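You operate a simulated robot arm through the tools that you are given. There is no shell and no other tool.

You are at the controls of a simulated two-armed robot. One attempt, no reset.

## Task
Square up the discs in the jig and clamp them again.
Fine: undo the clamp first, close the jig lever, then clamp; the lever ends back at open. Where these are worked on the way, their far stop is far enough and under half their travel is too little: jig lever.

It is judged by the outcome, as a careful person would: the job done as asked, and still so three seconds after it is handed in. It fails if anything else is knocked over, pushed out of place, dropped, spilled or broken.

## Robot
Two 7-joint arms with two-finger parallel grippers on one trunk that stands fixed in place. Base frame: the origin is at the foot of the trunk, x ahead of it, y to its left, z up. Readings come in mm, rad, newtons and seconds.
The left shoulder is at [124, 171, 1162], the right one opposite. With the tool pointing down near the work surface each hand reaches from about 380 to 900 mm from the base axis, measured 20 degrees to its own side. Payload 4.4 kg a hand.
The TCP of each hand is the grasp point between the finger pads, 23 mm short of the fingertips. In the tool frame z runs along the fingers and y along their closing line. Largest opening 94 mm; finger width 38, thickness 10; the body of the gripper, 54 by 96 mm, starts 39 mm behind the TCP.
Orientation is that of the tool frame in the base frame, as a unit quaternion [w, x, y, z]. With the fingers straight down and closing along the base's y, the tool's x points along the base's -x, its y along +y and its z along -z.

## Interface
- The arms move only by the tool servo_tool. It takes "left_targets", "right_targets" or both (then of equal length, played together; a hand with none holds still); each is a list that holds one entry, the list of rows, each a list of 7 numbers: the shift along the tool's x, y, z in units of 20 mm (1.0 is 20 mm), then the turn, a rotation vector about the tool's x, y, z in units of 8 degrees (1.0 is 8 degrees), then the finger opening in mm, from 0 to 94. In form: [[[dx, dy, dz, rx, ry, rz, grip], ...]]. A call has 1 to 20 rows; each row shifts and turns the commanded pose from where the row before left it, along the tool's axes as they then stand. A call with a number of a shift or a turn outside -1 to 1 is refused whole. A row lasts 0.2 s, in which the tool goes at most 50 mm and 0.15 rad; a call with a longer step from one row to the next is refused whole, and so is a gripper value outside its range. A pose out of reach is approached as far as the arm can. The call stops where the force on the tool passes 90 N (or 10 N more than at its start, if that is more) or the arm is blocked; 0.2 s more then pass. Each finger travels about 72 mm/s and halts on what it meets, pressing with about 40 N; the grip force reading is that of the motor and also rises with nothing between the fingers. The clock runs only during rows and for 0.2 s after the last one: add rows that do not move to give the fingers time. It gives the time, the measured TCP pose, the force on the tool (base axes), the opening and the grip force at its end, in the units of the frame above (readings bear some noise), with the torque about the TCP (base axes, N m) and any sound that the robot's microphone picked up.
- Cameras (640 x 400 px; columns grow to the right, rows downward): "scene" is now at [216.6, 68.3, 1325.5]; the picture's right is [0.72, -0.69, 0.00], its down [-0.25, -0.26, -0.93] and it looks along [0.65, 0.68, -0.36] (base axes); focal length 214 px, centre (320, 200). "left" rides on the left gripper at [87, -16, -74] in its tool frame; the picture's right is [0.18, 0.98, 0.00], its down [-0.58, 0.11, -0.81] and it looks along [-0.79, 0.15, 0.59] (tool axes); focal length 243 px, centre (320, 200). "right" rides on the right gripper at [87, 16, -74] in its tool frame; the picture's right is [-0.18, 0.98, 0.00], its down [-0.58, -0.11, -0.81] and it looks along [-0.79, -0.15, 0.59] (tool axes); focal length 243 px, centre (320, 200). There is no depth. A picture from a camera that has moved, and an enlarged one, comes with that camera's place and axes in the base frame and with its lens.
- capture(camera): a new picture of that camera. It takes no simulated time.
- raise_lower(by): moves the trunk up (or, below 0, down) by that many mm; the arms and the scene camera ride with it, the base frame stays. It gives what a move gives, with no picture.
- turn_head(pan, tilt): turns the head with the scene camera to pan (to the left, within 1.396 rad either way) and tilt (down, from -0.506 to 1.204), counted from straight ahead of the robot (the tilt from the chest, where the trunk bows). It gives what a move gives.
- zoom(camera, box): a new picture of the part [left, top, right, bottom] of that camera's present view, enlarged. It takes no simulated time.
- job_done(): hands the job in; it is judged then, once.

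Nothing tells you positions but the pictures and the camera data. Unless the task says otherwise, let go and move clear before handing in.

The tools are called after ">>>" by a JSON object that holds its "op" and its "data". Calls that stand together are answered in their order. servo_tool: Moves the arms, as the interface text tells. Its arguments: {"type":"object","properties":{"left_targets":{"type":"array"},"right_targets":{"type":"array"}},"required":[]} The other tools are called the same way: raise_lower (by) moves the trunk up or down; turn_head (pan, tilt) turns the head that bears the scene camera; capture (camera) takes a picture; zoom (camera, box) takes an enlarged picture of a part of a camera's view; job_done () hands the job in.

At the start:

```text
time: 0.0
left_position: [454.9, 431.4, 1156.2]
left_tool_rot: [-0.001, -0.001, 1.0, 0.001]
left_contact_force: [-0.4, 0.1, -0.8]
left_ft_torque: [-0.01, -0.01, -0.03]
left_grip_width: 94.3
left_gripper_force: 0.1
right_position: [559.2, 81.3, 1284.3]
right_tool_rot: [0.0, 0.0, 1.0, 0.0]
right_contact_force: [-0.6, 0.4, -0.3]
right_ft_torque: [-0.02, 0.03, 0.04]
right_grip_width: 93.9
right_gripper_force: 0.0
trunk travel left (down, up): [-175.0, 213.0]
head pan, tilt (commanded): [0.808, 0.365]
```

scene: 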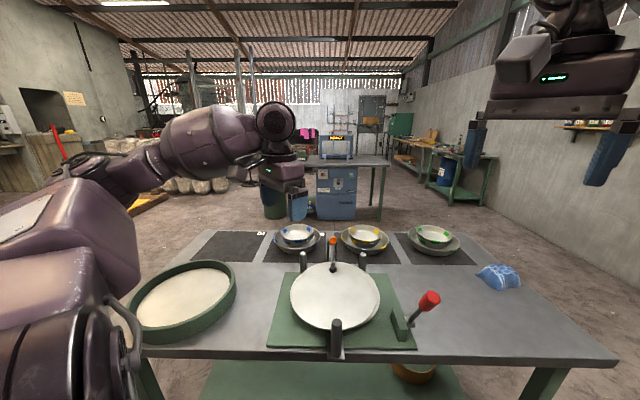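
right: 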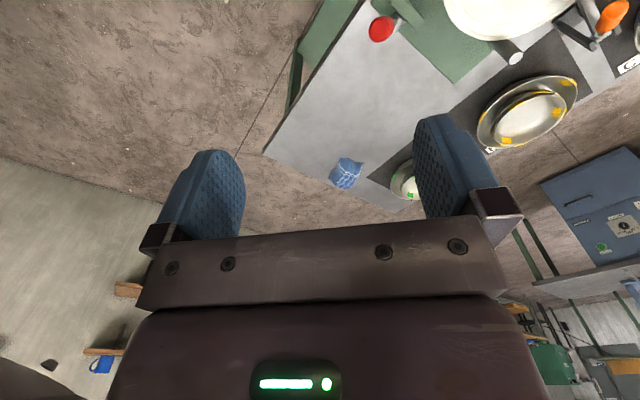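
left: 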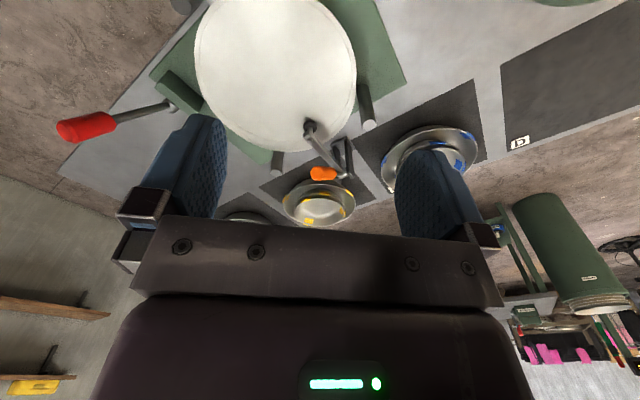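

I see a table with a green jig plate holding a stack of white discs between posts, an orange-handled toggle clamp at the back and a red-handled lever at the right. I will zoom in to learn the geometry before moving.

>>> {"op": "zoom", "data": {"camera": "scene", "box": [250, 220, 450, 360]}}

>>> {"op": "zoom", "data": {"camera": "left", "box": [40, 0, 440, 230]}}

>>> {"op": "zoom", "data": {"camera": "right", "box": [300, 0, 640, 210]}}

```text
2.86 times, centred on (350, 290) of scene
camera zoom: at [216.6, 68.3, 1325.5], right [0.72, -0.69, 0.0], down [-0.25, -0.26, -0.93], along [0.65, 0.68, -0.36], focal length 613 px, centre (234, -57)
```

zoom: 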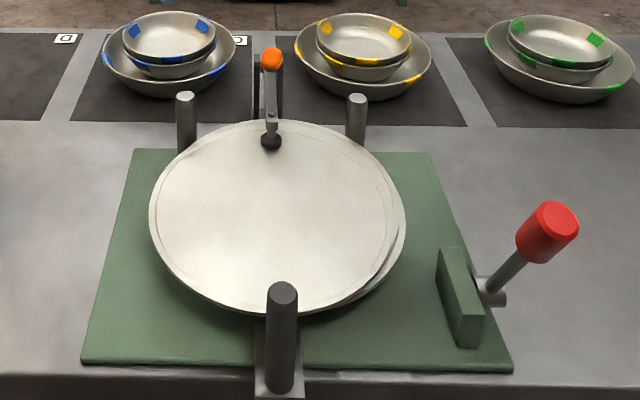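

```text
1.60 times, centred on (240, 115) of left
camera zoom: at [368.0, 415.6, 1229.6], right [-0.19, 0.98, 0.0], down [0.58, 0.11, 0.81], along [0.79, 0.15, -0.59], focal length 388 px, centre (448, 336)
```

zoom: 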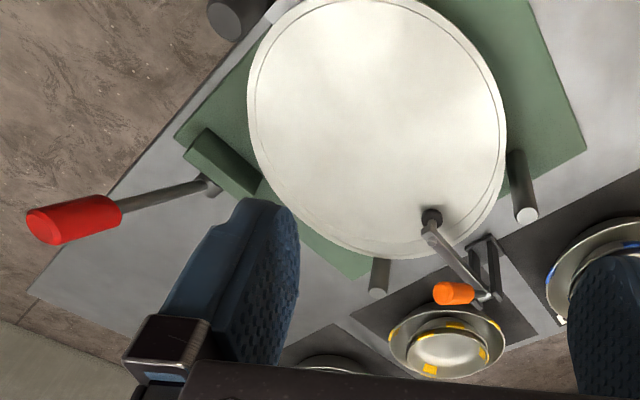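

```text
1.88 times, centred on (470, 105) of right
camera zoom: at [472.8, 98.6, 1359.9], right [0.18, 0.98, 0.0], down [0.58, -0.11, 0.81], along [0.79, -0.15, -0.59], focal length 457 px, centre (38, 379)
```

zoom: 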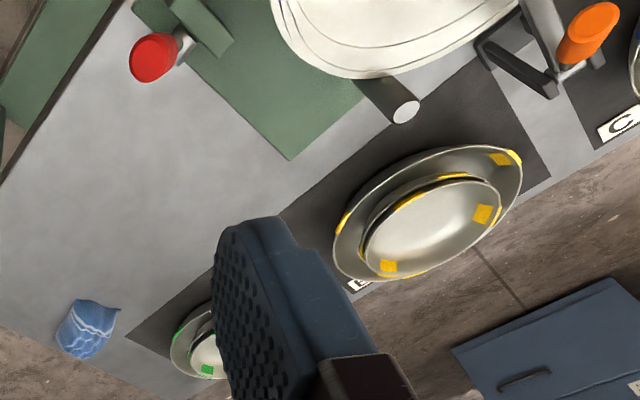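

The orange clamp handle triangulates to about (668, 479, 948) and the red lever knob to about (614, 156, 972), with its pivot near (661, 199, 839). I'll zoom further into both mechanisms.

>>> {"op": "zoom", "data": {"camera": "scene", "box": [305, 225, 369, 285]}}

>>> {"op": "zoom", "data": {"camera": "scene", "box": [380, 280, 450, 360]}}

>>> {"op": "zoom", "data": {"camera": "left", "box": [260, 100, 400, 220]}}

>>> {"op": "zoom", "data": {"camera": "left", "box": [40, 60, 220, 170]}}

>>> {"op": "zoom", "data": {"camera": "right", "box": [530, 0, 640, 70]}}

>>> {"op": "zoom", "data": {"camera": "scene", "box": [300, 300, 380, 370]}}

```text
6.67 times, centred on (337, 255) of scene
camera zoom: at [216.6, 68.3, 1325.5], right [0.72, -0.69, 0.0], down [-0.25, -0.26, -0.93], along [0.65, 0.68, -0.36], focal length 1430 px, centre (207, -167)
```

zoom: 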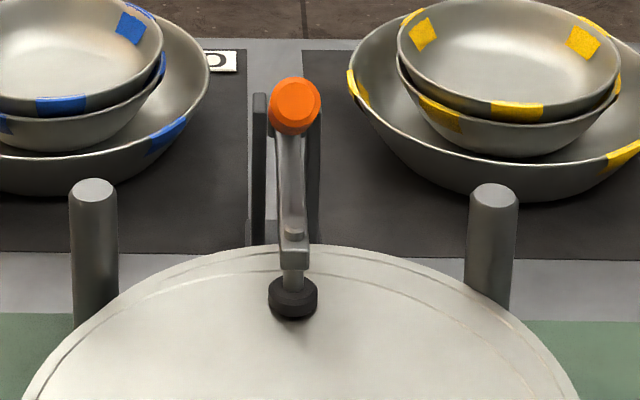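

```text
5.00 times, centred on (415, 320) of scene
camera zoom: at [216.6, 68.3, 1325.5], right [0.72, -0.69, 0.0], down [-0.25, -0.26, -0.93], along [0.65, 0.68, -0.36], focal length 1072 px, centre (-155, -400)
```

zoom: 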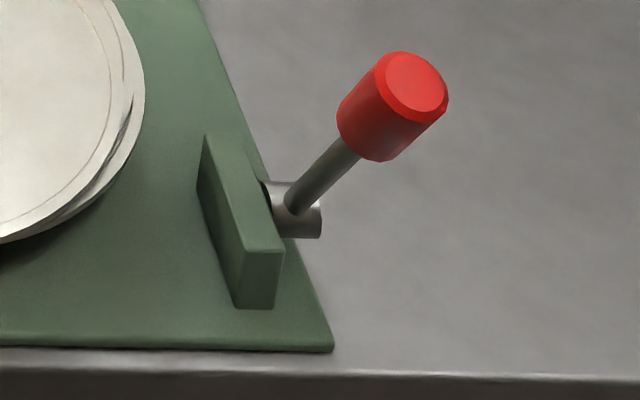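

```text
3.33 times, centred on (330, 160) of left
camera zoom: at [368.0, 415.6, 1229.6], right [-0.19, 0.98, 0.0], down [0.58, 0.11, 0.81], along [0.79, 0.15, -0.59], focal length 809 px, centre (287, 333)
```

zoom: 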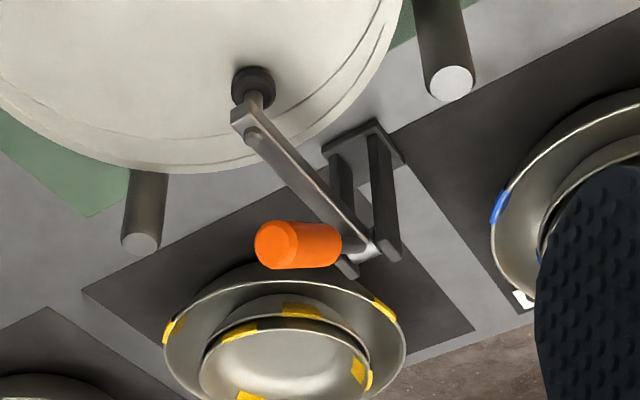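

```text
3.56 times, centred on (130, 115) of left
camera zoom: at [368.0, 415.6, 1229.6], right [-0.19, 0.98, 0.0], down [0.58, 0.11, 0.81], along [0.79, 0.15, -0.59], focal length 863 px, centre (996, 502)
```

zoom: 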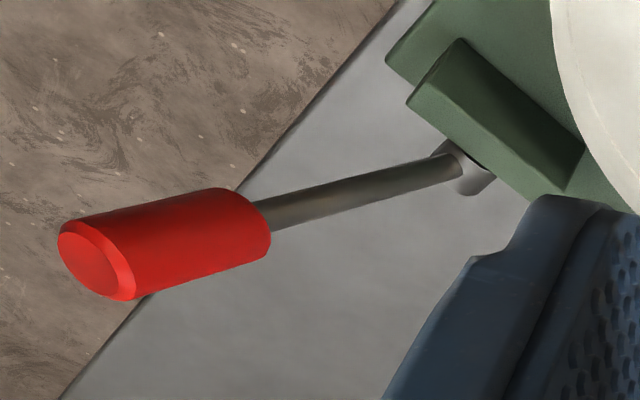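

```text
5.71 times, centred on (585, 35) of right
camera zoom: at [472.8, 98.6, 1359.9], right [0.18, 0.98, 0.0], down [0.58, -0.11, 0.81], along [0.79, -0.15, -0.59], focal length 1386 px, centre (-1194, 1143)
```

zoom: 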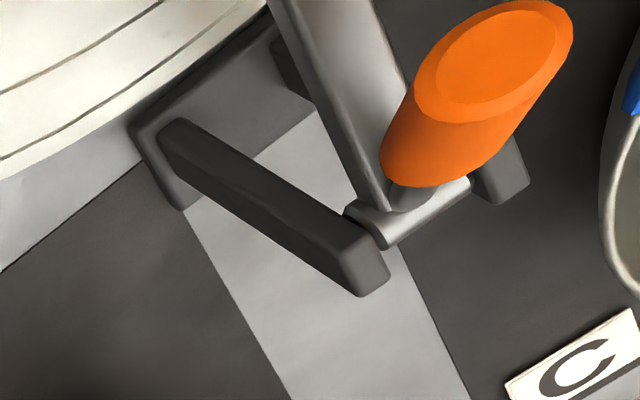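

```text
5.71 times, centred on (340, 335) of scene
camera zoom: at [216.6, 68.3, 1325.5], right [0.72, -0.69, 0.0], down [-0.25, -0.26, -0.93], along [0.65, 0.68, -0.36], focal length 1226 px, centre (206, -571)
```

zoom: 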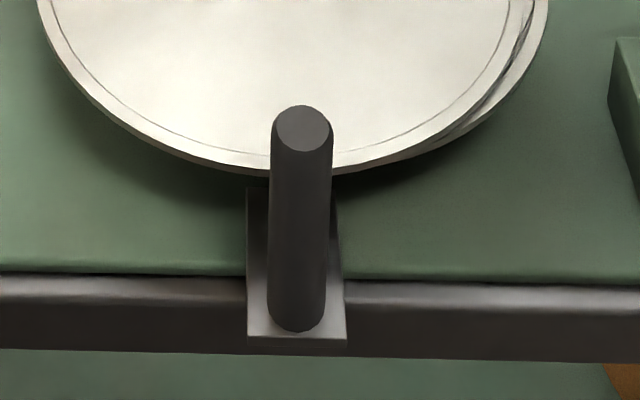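

The clamp has its axle near (720, 529, 897), and its handle leans toward the robot above the arm. The lever swings in the plane that runs into the table. I'll first turn both hands about 46° so the fingers close along the hinge axes, staying high.

>>> {"op": "servo_tool", "data": {"left_targets": [[[0, 0, 0, 0, 0, -0.963, 94], [0, 0, 0, 0, 0, -0.963, 94], [0, 0, 0, 0, 0, -0.963, 94], [0, 0, 0, 0, 0, -0.963, 94], [0, 0, 0, 0, 0, -0.963, 94], [0, 0, 0, 0, 0, -0.963, 94]]], "right_targets": [[[0, 0, 0, 0, 0, -0.963, 94], [0, 0, 0, 0, 0, -0.963, 94], [0, 0, 0, 0, 0, -0.963, 94], [0, 0, 0, 0, 0, -0.963, 94], [0, 0, 0, 0, 0, -0.963, 94], [0, 0, 0, 0, 0, -0.963, 94]]]}}

```text
time: 1.4
left_position: [456.4, 431.2, 1155.9]
left_tool_rot: [0.0, -0.394, 0.919, -0.001]
left_contact_force: [0.2, 1.1, 0.4]
left_ft_torque: [-0.01, 0.0, 0.0]
left_grip_width: 93.8
left_gripper_force: 0.1
right_position: [559.2, 82.3, 1285.1]
right_tool_rot: [0.0, -0.394, 0.919, 0.0]
right_contact_force: [-0.6, 1.0, 0.2]
right_ft_torque: [-0.02, 0.0, 0.0]
right_grip_width: 94.0
right_gripper_force: 0.0
trunk travel left (down, up): [-175.0, 213.0]
head pan, tilt (commanded): [0.808, 0.365]
```

Both hands turned cleanly. I'll look from both wrist cameras to refine the positions.

>>> {"op": "capture", "data": {"camera": "left"}}

>>> {"op": "capture", "data": {"camera": "right"}}

>>> {"op": "capture", "data": {"camera": "scene"}}

```text
taken
camera left: at [407.1, 358.2, 1229.5], right [-0.84, 0.54, 0.0], down [0.32, 0.5, 0.81], along [0.44, 0.68, -0.59], focal length 243 px, centre (320, 200)
```

left: 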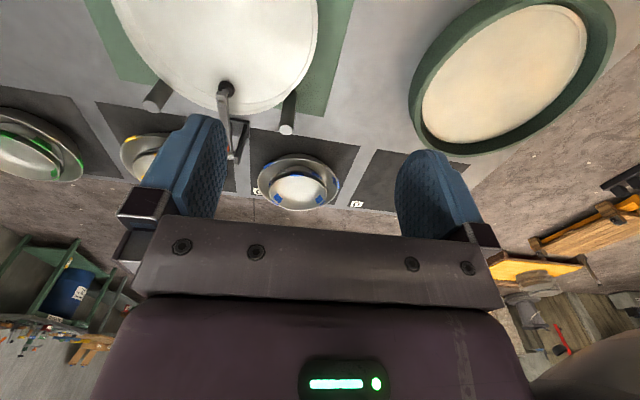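

```text
taken
camera right: at [488.1, 31.4, 1359.6], right [-0.58, 0.81, 0.0], down [0.48, 0.35, 0.81], along [0.65, 0.47, -0.59], focal length 243 px, centre (320, 200)
```

right: 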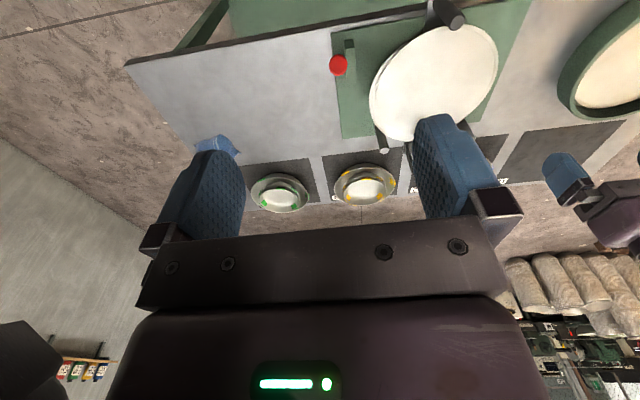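

```text
taken
camera scene: at [216.7, 68.3, 1325.5], right [0.72, -0.69, 0.0], down [-0.25, -0.26, -0.93], along [0.65, 0.68, -0.36], focal length 214 px, centre (320, 200)
```

scene: 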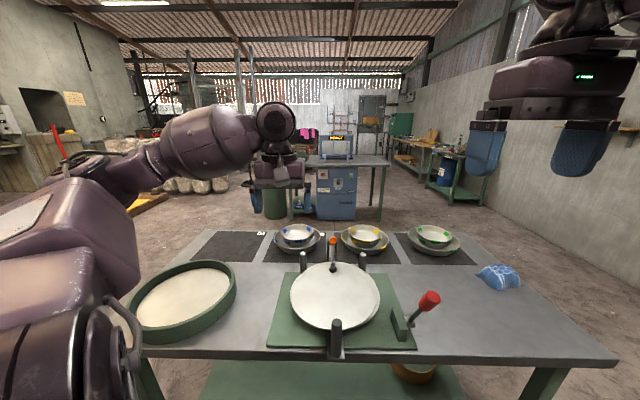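

Positions agree with my estimates. I'll move both hands to hover above their handles (left over the orange one, right over the red one), well clear.

>>> {"op": "servo_tool", "data": {"left_targets": [[[-0.87, -0.6, 0.4, 0, 0, 0, 80], [-0.87, -0.6, 0.4, 0, 0, 0, 80], [-0.87, -0.6, 0.4, 0, 0, 0, 80], [-0.87, -0.6, 0.4, 0, 0, 0, 80], [-0.87, -0.6, 0.4, 0, 0, 0, 80], [-0.87, -0.6, 0.4, 0, 0, 0, 80], [-0.87, -0.6, 0.4, 0, 0, 0, 80], [-0.87, -0.6, 0.4, 0, 0, 0, 80], [-0.87, -0.6, 0.4, 0, 0, 0, 80], [-0.87, -0.6, 0.4, 0, 0, 0, 80], [0, 0, 0, 0, 0, 0, 80]]], "right_targets": [[[-0.46, 0.06, 0.9, 0, 0, 0, 80], [-0.46, 0.06, 0.9, 0, 0, 0, 80], [-0.46, 0.06, 0.9, 0, 0, 0, 80], [-0.46, 0.06, 0.9, 0, 0, 0, 80], [-0.46, 0.06, 0.9, 0, 0, 0, 80], [-0.46, 0.06, 0.9, 0, 0, 0, 80], [-0.46, 0.06, 0.9, 0, 0, 0, 80], [-0.46, 0.06, 0.9, 0, 0, 0, 80], [-0.46, 0.06, 0.9, 0, 0, 0, 80], [-0.46, 0.06, 0.9, 0, 0, 0, 80], [0, 0, 0, 0, 0, 0, 80]]]}}

>>> {"op": "capture", "data": {"camera": "left"}}

>>> {"op": "capture", "data": {"camera": "right"}}

>>> {"op": "capture", "data": {"camera": "scene"}}

```text
time: 3.8
left_position: [659.9, 476.3, 1077.3]
left_tool_rot: [0.001, -0.393, 0.92, 0.0]
left_contact_force: [-0.3, -0.2, 0.2]
left_ft_torque: [-0.01, 0.02, -0.01]
left_grip_width: 80.2
left_gripper_force: 0.0
right_position: [612.5, 156.3, 1105.8]
right_tool_rot: [0.001, -0.393, 0.92, 0.0]
right_contact_force: [-0.4, -0.7, 0.6]
right_ft_torque: [0.02, -0.05, 0.03]
right_grip_width: 80.0
right_gripper_force: 0.1
trunk travel left (down, up): [-175.0, 213.0]
head pan, tilt (commanded): [0.808, 0.365]
```

```text
taken
camera left: at [612.2, 401.0, 1150.9], right [-0.84, 0.55, 0.0], down [0.32, 0.5, 0.81], along [0.44, 0.68, -0.59], focal length 243 px, centre (320, 200)
```

left: 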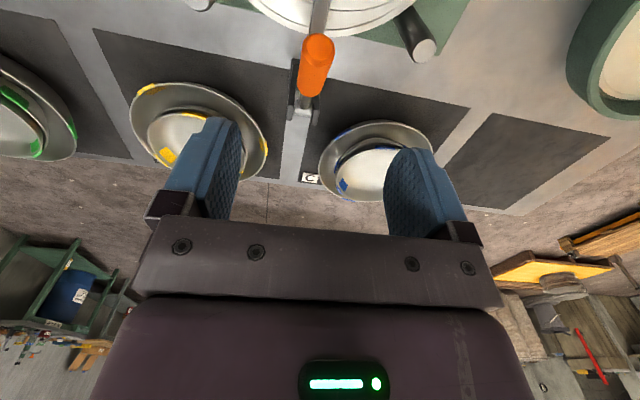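

```text
taken
camera right: at [541.1, 105.8, 1180.6], right [-0.58, 0.81, 0.0], down [0.48, 0.34, 0.81], along [0.66, 0.47, -0.59], focal length 243 px, centre (320, 200)
```

right: 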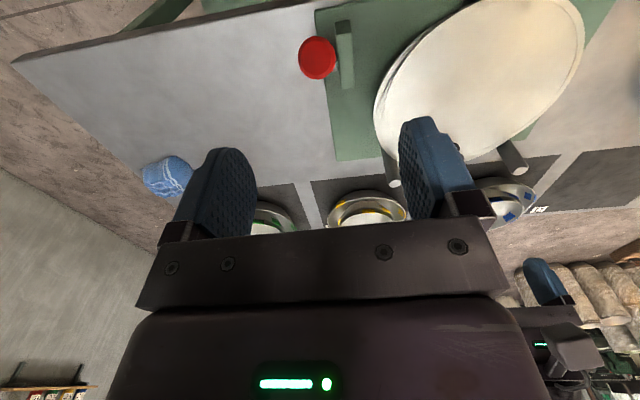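

```text
taken
camera scene: at [215.7, 68.0, 1326.0], right [0.72, -0.69, 0.0], down [-0.25, -0.26, -0.93], along [0.65, 0.68, -0.36], focal length 214 px, centre (320, 200)
```

scene: 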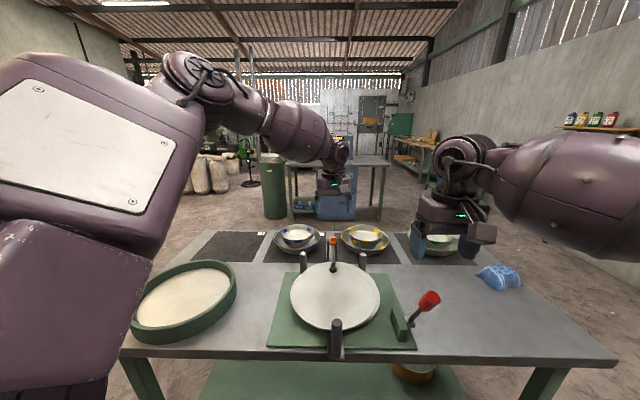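

The orange grip's centre is near (668, 480, 948), directly under the left hand. I'll lower the left hand so its fingers straddle it, then check.

>>> {"op": "servo_tool", "data": {"left_targets": [[[-0.05, -0.02, 0.79, 0, 0, 0, 80], [-0.05, -0.02, 0.79, 0, 0, 0, 80], [-0.05, -0.02, 0.79, 0, 0, 0, 70], [-0.05, -0.02, 0.79, 0, 0, 0, 70], [-0.05, -0.02, 0.79, 0, 0, 0, 70], [-0.05, -0.02, 0.79, 0, 0, 0, 70], [-0.05, 0, 0.79, 0, 0, 0, 70], [-0.05, 0, 0.79, 0, 0, 0, 70], [0, 0, 0, 0, 0, 0, 70]]]}}

>>> {"op": "capture", "data": {"camera": "left"}}

>>> {"op": "zoom", "data": {"camera": "scene", "box": [280, 200, 400, 290]}}

>>> {"op": "capture", "data": {"camera": "right"}}

```text
time: 5.8
left_position: [669.9, 479.7, 949.7]
left_tool_rot: [0.0, -0.393, 0.92, 0.001]
left_contact_force: [0.4, -0.6, 0.4]
left_ft_torque: [0.02, -0.02, 0.01]
left_grip_width: 69.8
left_gripper_force: 0.0
right_position: [612.9, 156.9, 1105.0]
right_tool_rot: [-0.001, -0.393, 0.92, 0.0]
right_contact_force: [0.7, 0.0, 0.0]
right_ft_torque: [-0.01, 0.01, -0.01]
right_grip_width: 80.1
right_gripper_force: 0.2
trunk travel left (down, up): [-175.0, 213.0]
head pan, tilt (commanded): [0.808, 0.365]
```

```text
taken
camera left: at [621.6, 405.1, 1023.1], right [-0.84, 0.55, 0.0], down [0.32, 0.5, 0.81], along [0.44, 0.68, -0.59], focal length 243 px, centre (320, 200)
```

left: 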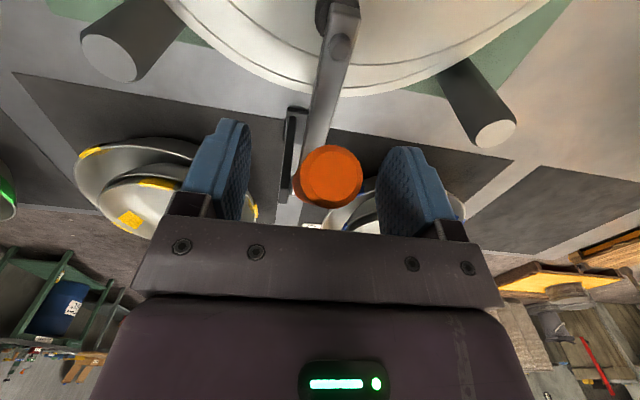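

```text
4.44 times, centred on (340, 245) of scene
camera zoom: at [216.3, 68.2, 1325.7], right [0.72, -0.69, 0.0], down [-0.25, -0.26, -0.93], along [0.65, 0.68, -0.36], focal length 953 px, centre (231, 0)
```

zoom: 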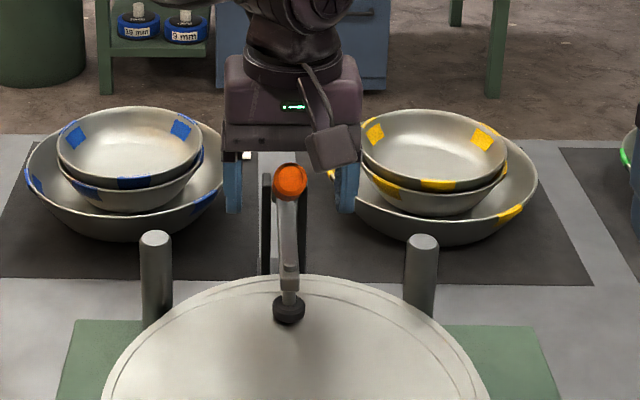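

```text
taken
camera right: at [541.6, 105.9, 1180.3], right [-0.58, 0.81, 0.0], down [0.48, 0.34, 0.81], along [0.66, 0.47, -0.59], focal length 243 px, centre (320, 200)
```

right: 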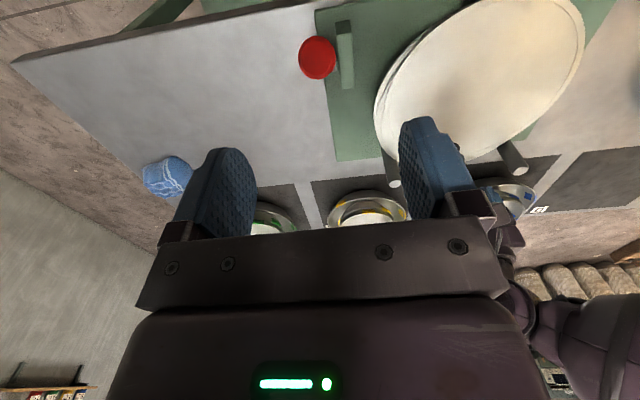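

The grip sits between the fingers, about 4 mm off centre. I'll shift slightly and close on it.

>>> {"op": "servo_tool", "data": {"left_targets": [[[0, 0.18, 0, 0, 0, 0, 70], [0, 0, 0, 0, 0, 0, 40], [0, 0, 0, 0, 0, 0, 10], [0, 0, 0, 0, 0, 0, 10], [0, 0, 0, 0, 0, 0, 10]]]}}

>>> {"op": "capture", "data": {"camera": "left"}}

```text
time: 7.0
left_position: [668.8, 480.0, 948.8]
left_tool_rot: [0.0, -0.392, 0.92, -0.001]
left_contact_force: [14.2, -14.6, -3.2]
left_ft_torque: [-1.01, -0.83, -1.74]
left_grip_width: 24.2
left_gripper_force: 44.9
right_position: [614.6, 155.5, 1104.2]
right_tool_rot: [0.0, -0.392, 0.92, 0.001]
right_contact_force: [1.4, 0.6, -0.4]
right_ft_torque: [0.03, 0.0, 0.01]
right_grip_width: 80.1
right_gripper_force: 0.0
trunk travel left (down, up): [-175.0, 213.0]
head pan, tilt (commanded): [0.808, 0.365]
```

```text
taken
camera left: at [620.5, 405.2, 1023.3], right [-0.84, 0.55, 0.0], down [0.32, 0.49, 0.81], along [0.44, 0.67, -0.59], focal length 243 px, centre (320, 200)
```

left: 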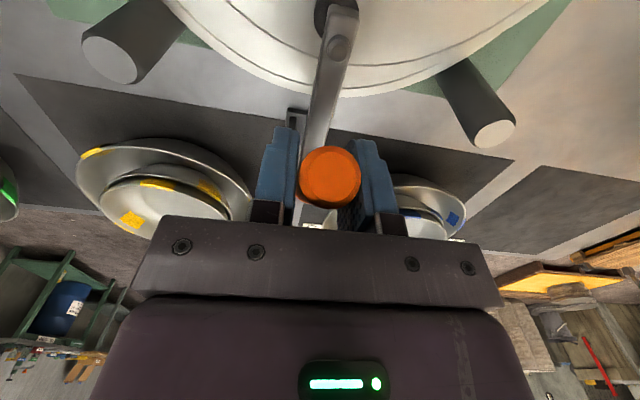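

The grip is held (24 mm wide). I'll relieve the slight sideways load and try a first 20° of the arc about the axle, back and up.

>>> {"op": "servo_tool", "data": {"left_targets": [[[0, -0.12, 0, 0, 0, 0, 10], [-0.23, 0, -0.3, 0, 0, 0, 10], [-0.27, 0, -0.28, 0, 0, 0, 10], [-0.3, 0, -0.25, 0, 0, 0, 10], [-0.32, 0, -0.22, 0, 0, 0, 10], [0, 0, 0, 0, 0, 0, 10]]]}}

>>> {"op": "capture", "data": {"camera": "left"}}

>>> {"op": "zoom", "data": {"camera": "scene", "box": [280, 200, 400, 290]}}

```text
time: 8.4
left_position: [682.9, 494.7, 969.1]
left_tool_rot: [-0.001, -0.392, 0.92, 0.0]
left_contact_force: [1.0, -26.7, -10.6]
left_ft_torque: [-1.54, 0.16, -0.68]
left_grip_width: 23.7
left_gripper_force: 45.1
right_position: [613.6, 154.2, 1103.6]
right_tool_rot: [0.0, -0.392, 0.92, 0.001]
right_contact_force: [-0.2, -0.4, -0.5]
right_ft_torque: [0.03, -0.02, 0.0]
right_grip_width: 79.9
right_gripper_force: 0.0
trunk travel left (down, up): [-175.0, 213.0]
head pan, tilt (commanded): [0.808, 0.365]
```

```text
taken
camera left: at [636.1, 420.3, 1043.4], right [-0.84, 0.55, 0.0], down [0.32, 0.5, 0.81], along [0.44, 0.68, -0.59], focal length 243 px, centre (320, 200)
```

left: 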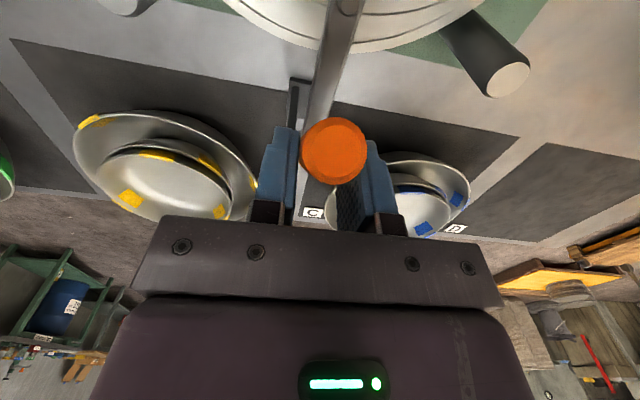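

```text
4.44 times, centred on (340, 245) of scene
camera zoom: at [217.6, 66.4, 1325.4], right [0.72, -0.69, 0.0], down [-0.25, -0.26, -0.93], along [0.65, 0.68, -0.36], focal length 953 px, centre (231, 0)
```

zoom: 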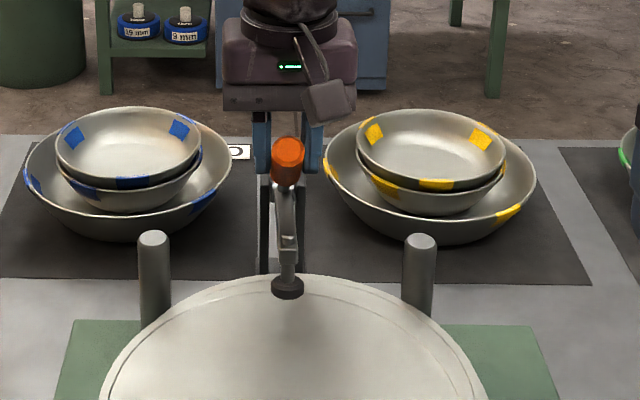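

The pad is lifting off the discs and the handle follows the arc (now about 55°). I'll continue the arc toward vertical.

>>> {"op": "servo_tool", "data": {"left_targets": [[[-0.33, -0.1, -0.2, 0, 0, 0, 10], [-0.33, 0, -0.18, 0, 0, 0, 10], [-0.36, 0, -0.14, 0, 0, 0, 10], [-0.36, 0, -0.12, 0, 0, 0, 10], [-0.38, 0, -0.08, 0, 0, 0, 10], [-0.38, 0, -0.05, 0, 0, 0, 10], [0, 0, 0, 0, 0, 0, 10]]]}}

>>> {"op": "capture", "data": {"camera": "left"}}

>>> {"op": "zoom", "data": {"camera": "scene", "box": [280, 200, 400, 290]}}

```text
time: 10.0
left_position: [711.6, 522.5, 988.3]
left_tool_rot: [0.002, -0.392, 0.92, 0.0]
left_contact_force: [-4.2, -18.6, 6.3]
left_ft_torque: [-1.56, 0.56, -0.02]
left_grip_width: 23.2
left_gripper_force: 44.8
left hand out of reach, approached as far as the arm can: row 6
right_position: [612.2, 153.7, 1104.9]
right_tool_rot: [0.0, -0.393, 0.92, 0.001]
right_contact_force: [0.3, 0.5, 0.7]
right_ft_torque: [0.0, -0.01, -0.03]
right_grip_width: 79.8
right_gripper_force: 0.1
trunk travel left (down, up): [-175.0, 213.0]
head pan, tilt (commanded): [0.808, 0.365]
```

```text
taken
camera left: at [663.5, 448.2, 1062.0], right [-0.84, 0.55, 0.0], down [0.32, 0.49, 0.81], along [0.44, 0.68, -0.59], focal length 243 px, centre (320, 200)
```

left: 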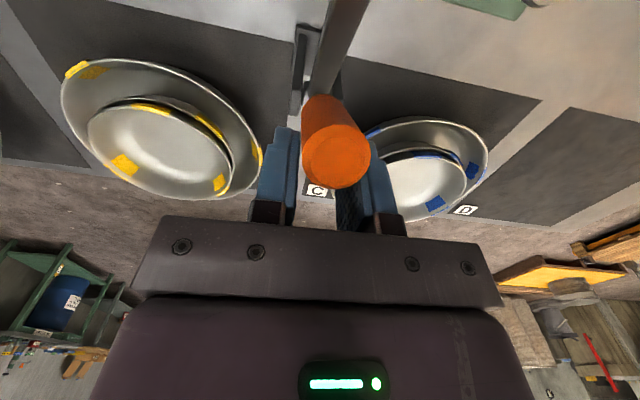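

```text
4.44 times, centred on (340, 245) of scene
camera zoom: at [215.5, 66.1, 1325.9], right [0.72, -0.69, 0.0], down [-0.25, -0.26, -0.94], along [0.65, 0.68, -0.35], focal length 953 px, centre (231, 0)
```

zoom: 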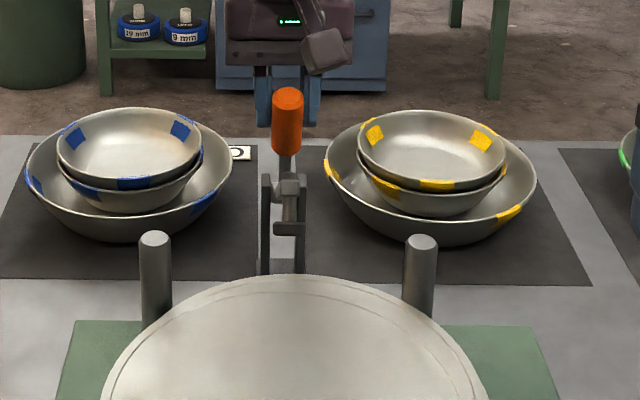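

The arm is up about 45° and the handle is almost vertical, but the left hand is at the end of its reach in this pose. I'll tilt it slightly forward in line with the handle, then turn the fingers around the round grip so they sit in front of and behind it. That lets me push it positively.

>>> {"op": "servo_tool", "data": {"left_targets": [[[0, 0, 0, 0, -0.75, 0, 10], [0, 0, 0, 0, 0, 0.9, 10], [0, 0, 0, 0, 0, 0.9, 10], [0, 0, 0, 0, 0, 0, 10]]]}}

>>> {"op": "zoom", "data": {"camera": "scene", "box": [280, 200, 400, 290]}}

```text
time: 11.0
left_position: [716.5, 519.1, 988.2]
left_tool_rot: [0.047, -0.272, 0.961, 0.024]
left_contact_force: [28.4, -32.2, 4.8]
left_ft_torque: [-0.95, -0.65, 0.75]
left_grip_width: 23.0
left_gripper_force: 44.9
right_position: [615.2, 153.6, 1104.4]
right_tool_rot: [0.0, -0.392, 0.92, 0.002]
right_contact_force: [0.4, 0.1, 1.0]
right_ft_torque: [0.01, -0.01, -0.05]
right_grip_width: 79.8
right_gripper_force: 0.1
trunk travel left (down, up): [-175.0, 213.0]
head pan, tilt (commanded): [0.808, 0.365]
```

```text
4.44 times, centred on (340, 245) of scene
camera zoom: at [219.0, 64.8, 1325.3], right [0.72, -0.69, 0.0], down [-0.25, -0.26, -0.93], along [0.64, 0.68, -0.36], focal length 953 px, centre (231, 0)
```

zoom: 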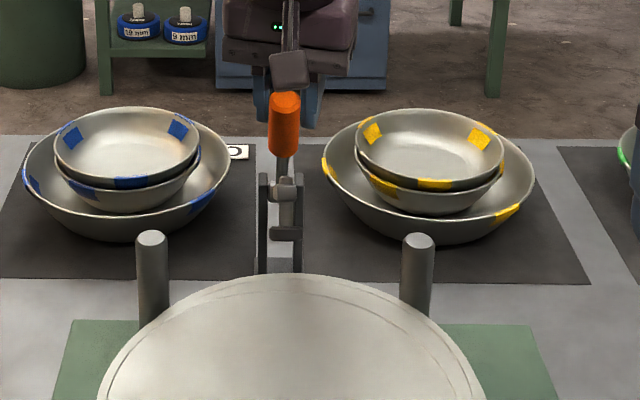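

The sideways load rose, so the grip isn't centred along the finger width. I'll look closely before moving further.

>>> {"op": "capture", "data": {"camera": "left"}}

>>> {"op": "zoom", "data": {"camera": "scene", "box": [310, 205, 360, 255]}}

>>> {"op": "zoom", "data": {"camera": "right", "box": [380, 60, 640, 260]}}

```text
taken
camera left: at [645.5, 454.5, 1052.3], right [-0.67, 0.74, 0.0], down [0.37, 0.34, 0.87], along [0.64, 0.58, -0.5], focal length 243 px, centre (320, 200)
```

left: 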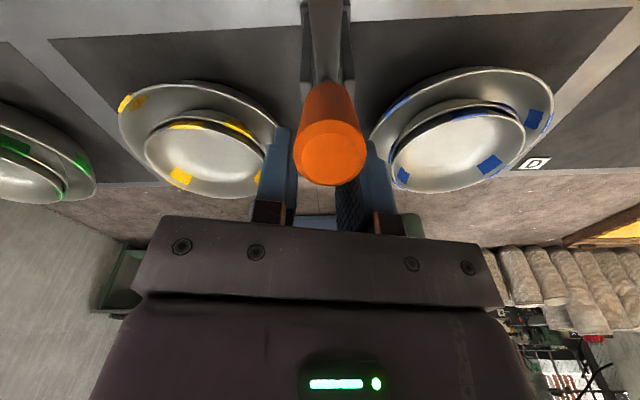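

```text
8.00 times, centred on (335, 230) of scene
camera zoom: at [219.0, 64.8, 1325.3], right [0.72, -0.69, 0.0], down [-0.25, -0.26, -0.93], along [0.64, 0.68, -0.36], focal length 1716 px, centre (200, -40)
```

zoom: 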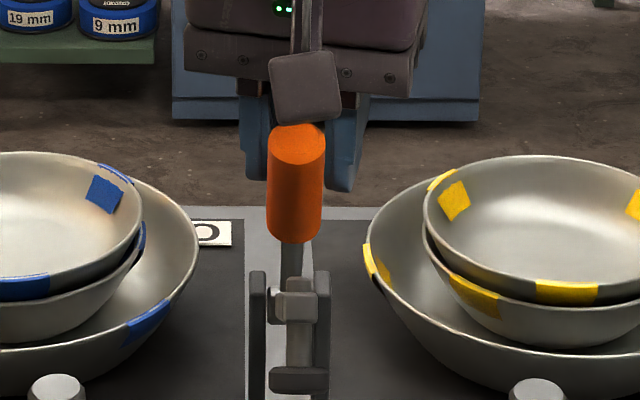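

```text
2.00 times, centred on (510, 160) of right
camera zoom: at [544.0, 102.9, 1179.1], right [-0.58, 0.81, 0.0], down [0.48, 0.34, 0.81], along [0.65, 0.47, -0.59], focal length 485 px, centre (-60, 280)
```

zoom: 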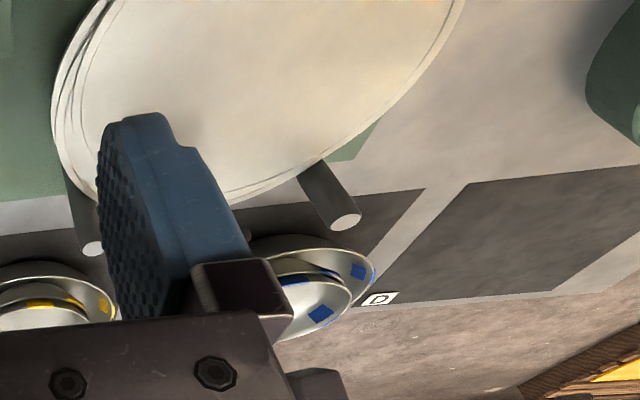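

The handle slipped toward the pad edge and is at about 65°, lagging the hand. The joint resists, so a front/back finger arrangement will work better. I'll open the fingers gently and see whether the clamp stays put.

>>> {"op": "servo_tool", "data": {"left_targets": [[[0, 0, 0, 0, 0, -0.9, 10], [0, 0, 0, 0, 0, -0.9, 10], [0, 0, 0, 0, 0, 0, 24], [0, 0, 0, 0, 0, 0, 34], [0, 0, 0, 0, 0, 0, 70], [0, 0, 0, 0, 0, 0, 80]]]}}

>>> {"op": "zoom", "data": {"camera": "scene", "box": [310, 205, 360, 255]}}

>>> {"op": "capture", "data": {"camera": "left"}}

```text
time: 12.4
left_position: [710.2, 526.1, 987.9]
left_tool_rot: [0.048, -0.393, 0.918, 0.021]
left_contact_force: [-0.9, 0.5, 0.2]
left_ft_torque: [-0.02, 0.0, -0.01]
left_grip_width: 80.1
left_gripper_force: 0.2
right_position: [612.4, 155.9, 1104.7]
right_tool_rot: [0.0, -0.393, 0.919, 0.0]
right_contact_force: [0.4, -0.9, -0.2]
right_ft_torque: [-0.03, -0.02, 0.0]
right_grip_width: 79.9
right_gripper_force: 0.1
trunk travel left (down, up): [-175.0, 213.0]
head pan, tilt (commanded): [0.808, 0.365]
```

```text
8.00 times, centred on (335, 230) of scene
camera zoom: at [216.6, 68.5, 1325.5], right [0.72, -0.69, 0.0], down [-0.25, -0.26, -0.93], along [0.65, 0.68, -0.36], focal length 1716 px, centre (200, -40)
```

zoom: 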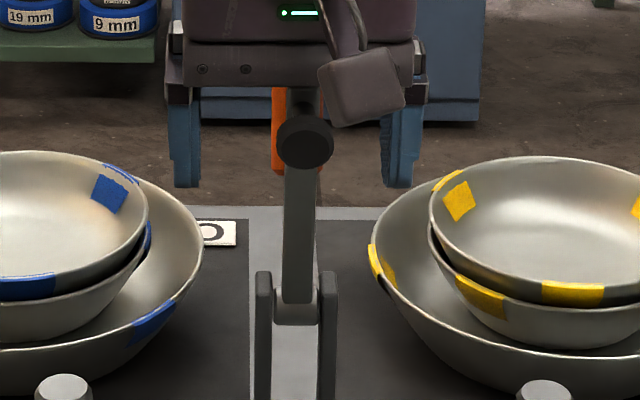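

```text
taken
camera left: at [657.9, 446.9, 1051.2], right [-0.84, 0.55, -0.02], down [0.26, 0.43, 0.86], along [0.48, 0.72, -0.51], focal length 243 px, centre (320, 200)
```

left: 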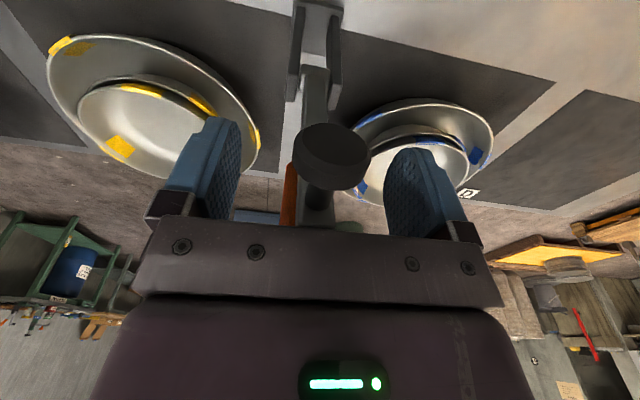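

On release the clamp snapped fully open by itself: its arm now stands up and the handle is behind. I'll lift the left hand straight up and away.

>>> {"op": "servo_tool", "data": {"left_targets": [[[-0.04, 0, -0.4, 0, 0, 0, 80], [-0.04, 0, -0.4, 0, 0, 0, 80], [-0.08, 0, -0.8, 0, 0, 0, 80], [-0.08, 0, -0.8, 0, 0, 0, 80], [-0.08, 0, -0.8, 0, 0, 0, 80], [-0.08, 0, -0.8, 0, 0, 0, 80], [-0.08, 0, -0.8, 0, 0, 0, 80], [-0.08, 0, -0.8, 0, 0, 0, 80], [-0.08, 0, -0.8, 0, 0, 0, 80], [0, 0, 0, 0, 0.75, 0, 80], [0.5, 0, 0, 0, 0, 0, 80], [0.5, 0, 0, 0, 0, 0, 80], [0.5, 0, 0, 0, 0, 0, 80]]]}}

>>> {"op": "capture", "data": {"camera": "left"}}

>>> {"op": "zoom", "data": {"camera": "scene", "box": [250, 200, 450, 360]}}

```text
time: 15.2
left_position: [691.2, 504.0, 1116.9]
left_tool_rot: [0.0, -0.394, 0.919, 0.0]
left_contact_force: [1.2, -0.1, 0.2]
left_ft_torque: [-0.01, 0.0, 0.0]
left_grip_width: 80.3
left_gripper_force: 0.1
right_position: [611.8, 156.2, 1104.7]
right_tool_rot: [0.001, -0.392, 0.92, -0.002]
right_contact_force: [0.5, -0.1, 0.2]
right_ft_torque: [-0.02, -0.05, -0.01]
right_grip_width: 79.8
right_gripper_force: 0.1
trunk travel left (down, up): [-175.0, 213.0]
head pan, tilt (commanded): [0.808, 0.365]
```

```text
taken
camera left: at [642.4, 430.0, 1190.9], right [-0.84, 0.55, 0.0], down [0.32, 0.5, 0.81], along [0.44, 0.68, -0.59], focal length 243 px, centre (320, 200)
```

left: 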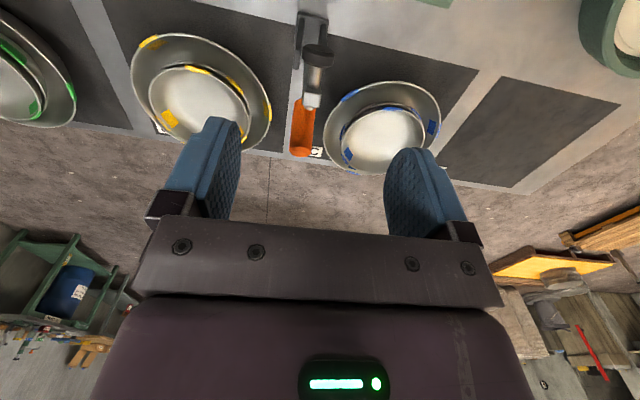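

```text
2.50 times, centred on (350, 280) of scene
camera zoom: at [216.2, 68.1, 1325.7], right [0.72, -0.69, 0.0], down [-0.25, -0.26, -0.93], along [0.65, 0.68, -0.36], focal length 536 px, centre (245, 0)
```

zoom: 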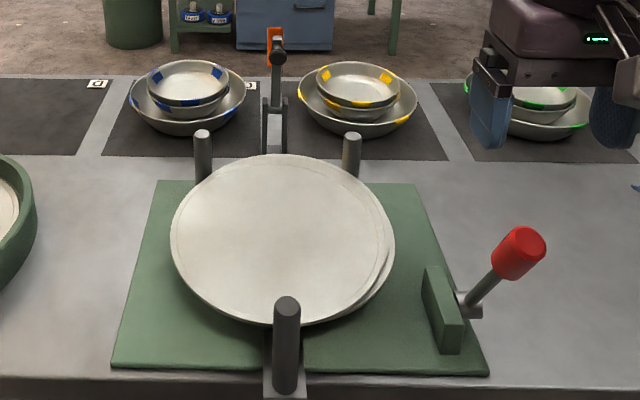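

The clamp is fully open and nothing else moved. Next is the jig lever with the right hand. I'll turn that hand so its fingers will cage the red knob front and back, and move the left hand aside to the left a bit later.

>>> {"op": "servo_tool", "data": {"right_targets": [[[0, 0, 0, 0, 0, 0.94, 90], [0, 0, 0, 0, 0, 0.94, 90], [0, 0, 0, 0, 0, 0.94, 90], [0, 0, 0, 0, 0, 0.94, 90], [0, 0, 0, 0, 0, 0.94, 90], [0, 0, 0, 0, 0, 0.94, 90], [0, 0, 0, 0, 0, 0.94, 90], [0, 0, 0, 0, 0, 0.94, 90], [0, 0, 0, 0, 0, 0.94, 90], [0, 0, 0, 0, 0, 0.94, 90], [0, 0, 0, 0, 0, 0.94, 90], [0, 0, 0, 0, 0, 0.91, 90], [0, 0, 0, 0, 0, 0, 90]]]}}

>>> {"op": "capture", "data": {"camera": "right"}}

>>> {"op": "capture", "data": {"camera": "scene"}}

```text
time: 18.0
left_position: [690.5, 504.3, 1116.2]
left_tool_rot: [0.0, -0.393, 0.92, 0.0]
left_contact_force: [1.3, 0.1, 0.1]
left_ft_torque: [-0.03, 0.01, 0.0]
left_grip_width: 80.2
left_gripper_force: 0.1
right_position: [614.2, 155.8, 1104.9]
right_tool_rot: [0.0, 0.373, 0.928, 0.0]
right_contact_force: [0.1, 0.3, 0.0]
right_ft_torque: [-0.01, -0.03, -0.03]
right_grip_width: 89.9
right_gripper_force: 0.0
trunk travel left (down, up): [-175.0, 213.0]
head pan, tilt (commanded): [0.808, 0.365]
```

```text
taken
camera right: at [562.6, 228.7, 1179.9], right [0.81, 0.58, 0.0], down [0.34, -0.48, 0.81], along [0.47, -0.66, -0.59], focal length 243 px, centre (320, 200)
```

right: 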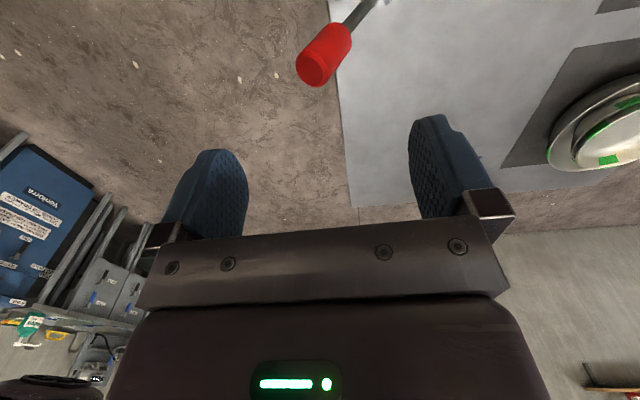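

```text
taken
camera scene: at [216.6, 68.3, 1325.5], right [0.72, -0.69, 0.0], down [-0.25, -0.26, -0.93], along [0.65, 0.68, -0.36], focal length 214 px, centre (320, 200)
```

scene: 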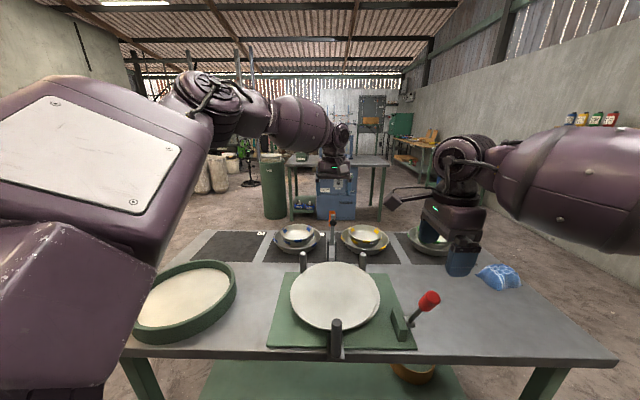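

The right hand now spans the lever's swing direction. I'll lower it around the red knob.

>>> {"op": "servo_tool", "data": {"right_targets": [[[0, 0, 0.75, 0, 0, 0, 90], [0, 0, 0.75, 0, 0, 0, 90], [0, 0, 0.75, 0, 0, 0, 90], [0, 0, 0.75, 0, 0, 0, 90], [0, 0, 0.75, 0, 0, 0, 90], [0, 0, 0.75, 0, 0, 0, 90], [0, 0, 0.75, 0, 0, 0, 90], [0, 0, 0.75, 0, 0, 0, 90], [0, 0, 0, 0, 0, 0, 90]]]}}

>>> {"op": "capture", "data": {"camera": "right"}}

>>> {"op": "zoom", "data": {"camera": "scene", "box": [340, 220, 500, 340]}}

```text
time: 20.0
left_position: [690.8, 503.2, 1116.0]
left_tool_rot: [0.001, -0.393, 0.92, 0.0]
left_contact_force: [-0.1, -0.4, 0.2]
left_ft_torque: [0.0, 0.03, -0.01]
left_grip_width: 80.1
left_gripper_force: 0.2
right_position: [613.6, 156.4, 983.6]
right_tool_rot: [-0.001, 0.373, 0.928, 0.0]
right_contact_force: [0.2, 0.6, -0.5]
right_ft_torque: [0.03, 0.03, -0.04]
right_grip_width: 90.0
right_gripper_force: 0.0
trunk travel left (down, up): [-175.0, 213.0]
head pan, tilt (commanded): [0.808, 0.365]
```

```text
taken
camera right: at [562.7, 228.8, 1059.8], right [0.81, 0.58, 0.0], down [0.35, -0.48, 0.81], along [0.47, -0.66, -0.59], focal length 243 px, centre (320, 200)
```

right: 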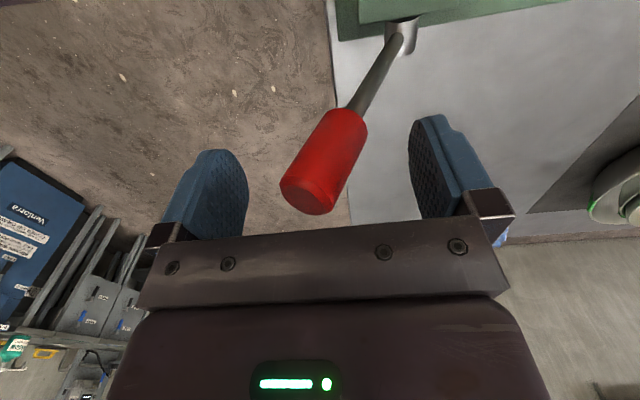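

```text
3.33 times, centred on (420, 280) of scene
camera zoom: at [216.3, 68.3, 1325.7], right [0.72, -0.69, 0.0], down [-0.25, -0.26, -0.93], along [0.65, 0.68, -0.36], focal length 715 px, centre (-13, -67)
```

zoom: 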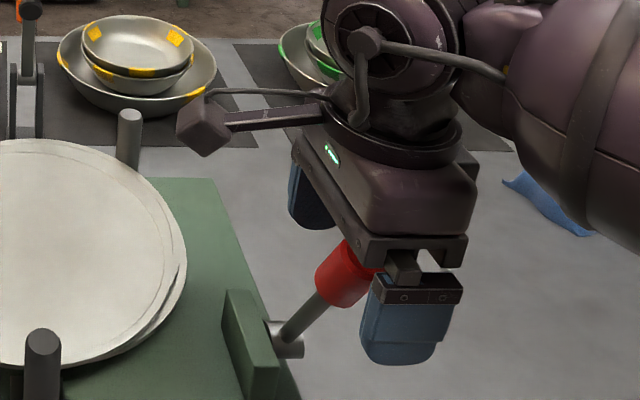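

The knob is well between the fingers. I'll narrow the cage and push gently away from the robot (the closing direction I expect) for about 40 mm.

>>> {"op": "servo_tool", "data": {"right_targets": [[[0, 0.25, 0, 0, 0, 0, 75], [0, 0, 0, 0, 0, 0, 62], [0, 0.3, 0, 0, 0, 0, 62], [0, 0.4, 0, 0, 0, 0, 62], [0, 0.4, 0, 0, 0, 0, 62], [0, 0.4, 0, 0, 0, 0, 62], [0, 0.4, 0, 0, 0, 0, 62], [0, 0.4, 0, 0, 0, 0, 62], [0, 0, 0, 0, 0, 0, 62]]]}}

>>> {"op": "capture", "data": {"camera": "right"}}

>>> {"op": "zoom", "data": {"camera": "scene", "box": [250, 220, 450, 360]}}

```text
time: 22.0
left_position: [691.1, 503.7, 1117.0]
left_tool_rot: [0.0, -0.393, 0.919, 0.0]
left_contact_force: [-0.2, -0.1, 0.0]
left_ft_torque: [0.0, 0.03, -0.01]
left_grip_width: 80.0
left_gripper_force: 0.0
right_position: [650.5, 194.0, 984.5]
right_tool_rot: [0.0, 0.373, 0.928, 0.0]
right_contact_force: [0.0, 0.0, 0.5]
right_ft_torque: [-0.01, -0.03, 0.0]
right_grip_width: 62.1
right_gripper_force: 0.1
trunk travel left (down, up): [-175.0, 213.0]
head pan, tilt (commanded): [0.808, 0.365]
```

```text
taken
camera right: at [598.5, 265.9, 1059.7], right [0.81, 0.58, 0.0], down [0.35, -0.48, 0.81], along [0.47, -0.65, -0.59], focal length 243 px, centre (320, 200)
```

right: 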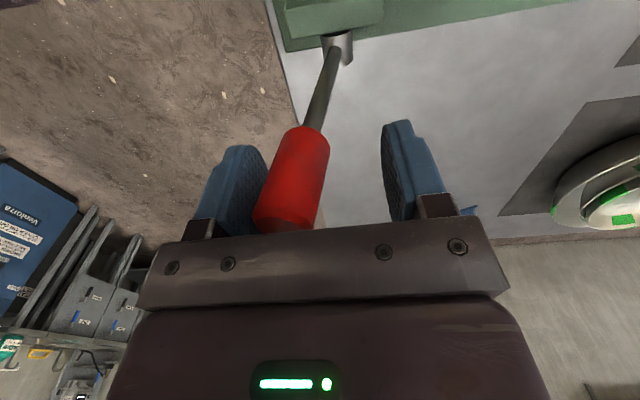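

```text
2.86 times, centred on (350, 290) of scene
camera zoom: at [216.6, 68.2, 1325.5], right [0.72, -0.69, 0.0], down [-0.25, -0.26, -0.93], along [0.65, 0.68, -0.36], focal length 613 px, centre (234, -57)
```

zoom: 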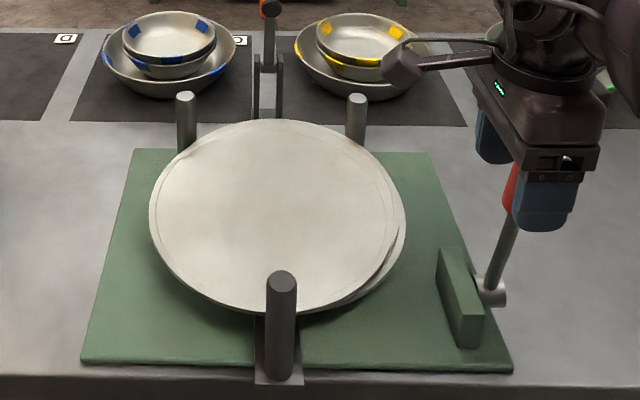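

It's the right direction: the front post is sliding toward the discs with almost no force. I'll continue pushing.

>>> {"op": "servo_tool", "data": {"right_targets": [[[0, 0.4, 0, 0, 0, 0, 62], [0, 0.4, 0, 0, 0, 0, 62], [0, 0.4, 0, 0, 0, 0, 62], [0, 0.4, 0, 0, 0, 0, 62], [0, 0.4, 0, 0, 0, 0, 62], [0, 0.4, 0, 0, 0, 0, 62], [0, 0, 0, 0, 0, 0, 62]]]}}

>>> {"op": "capture", "data": {"camera": "right"}}

>>> {"op": "zoom", "data": {"camera": "scene", "box": [250, 220, 450, 360]}}

```text
time: 23.6
left_position: [691.4, 503.7, 1115.0]
left_tool_rot: [-0.001, -0.394, 0.919, 0.0]
left_contact_force: [0.9, 0.0, 0.1]
left_ft_torque: [0.0, 0.03, 0.01]
left_grip_width: 80.0
left_gripper_force: 0.1
right_position: [690.6, 218.1, 983.9]
right_tool_rot: [-0.003, 0.381, 0.925, 0.001]
right_contact_force: [-1.3, -2.3, 0.3]
right_ft_torque: [-0.07, 0.03, 0.02]
right_grip_width: 62.8
right_gripper_force: 0.9
trunk travel left (down, up): [-175.0, 213.0]
head pan, tilt (commanded): [0.808, 0.365]
```

```text
taken
camera right: at [640.7, 292.0, 1060.0], right [0.82, 0.57, 0.0], down [0.34, -0.49, 0.8], along [0.46, -0.66, -0.6], focal length 243 px, centre (320, 200)
```

right: 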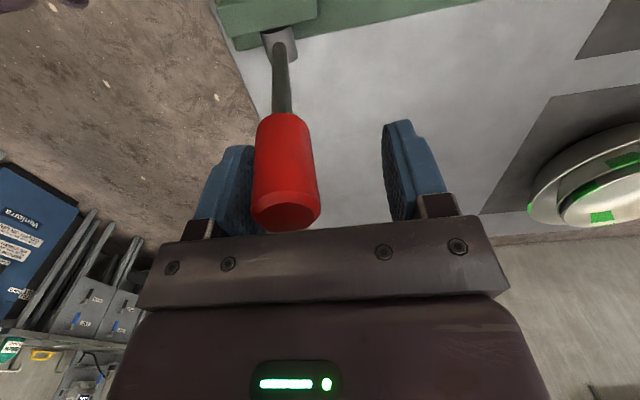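

```text
2.86 times, centred on (350, 290) of scene
camera zoom: at [216.4, 68.5, 1325.6], right [0.72, -0.69, 0.0], down [-0.25, -0.26, -0.93], along [0.65, 0.68, -0.36], focal length 613 px, centre (234, -57)
```

zoom: 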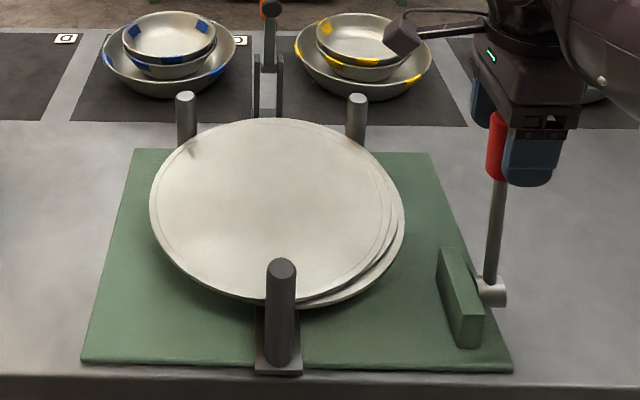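

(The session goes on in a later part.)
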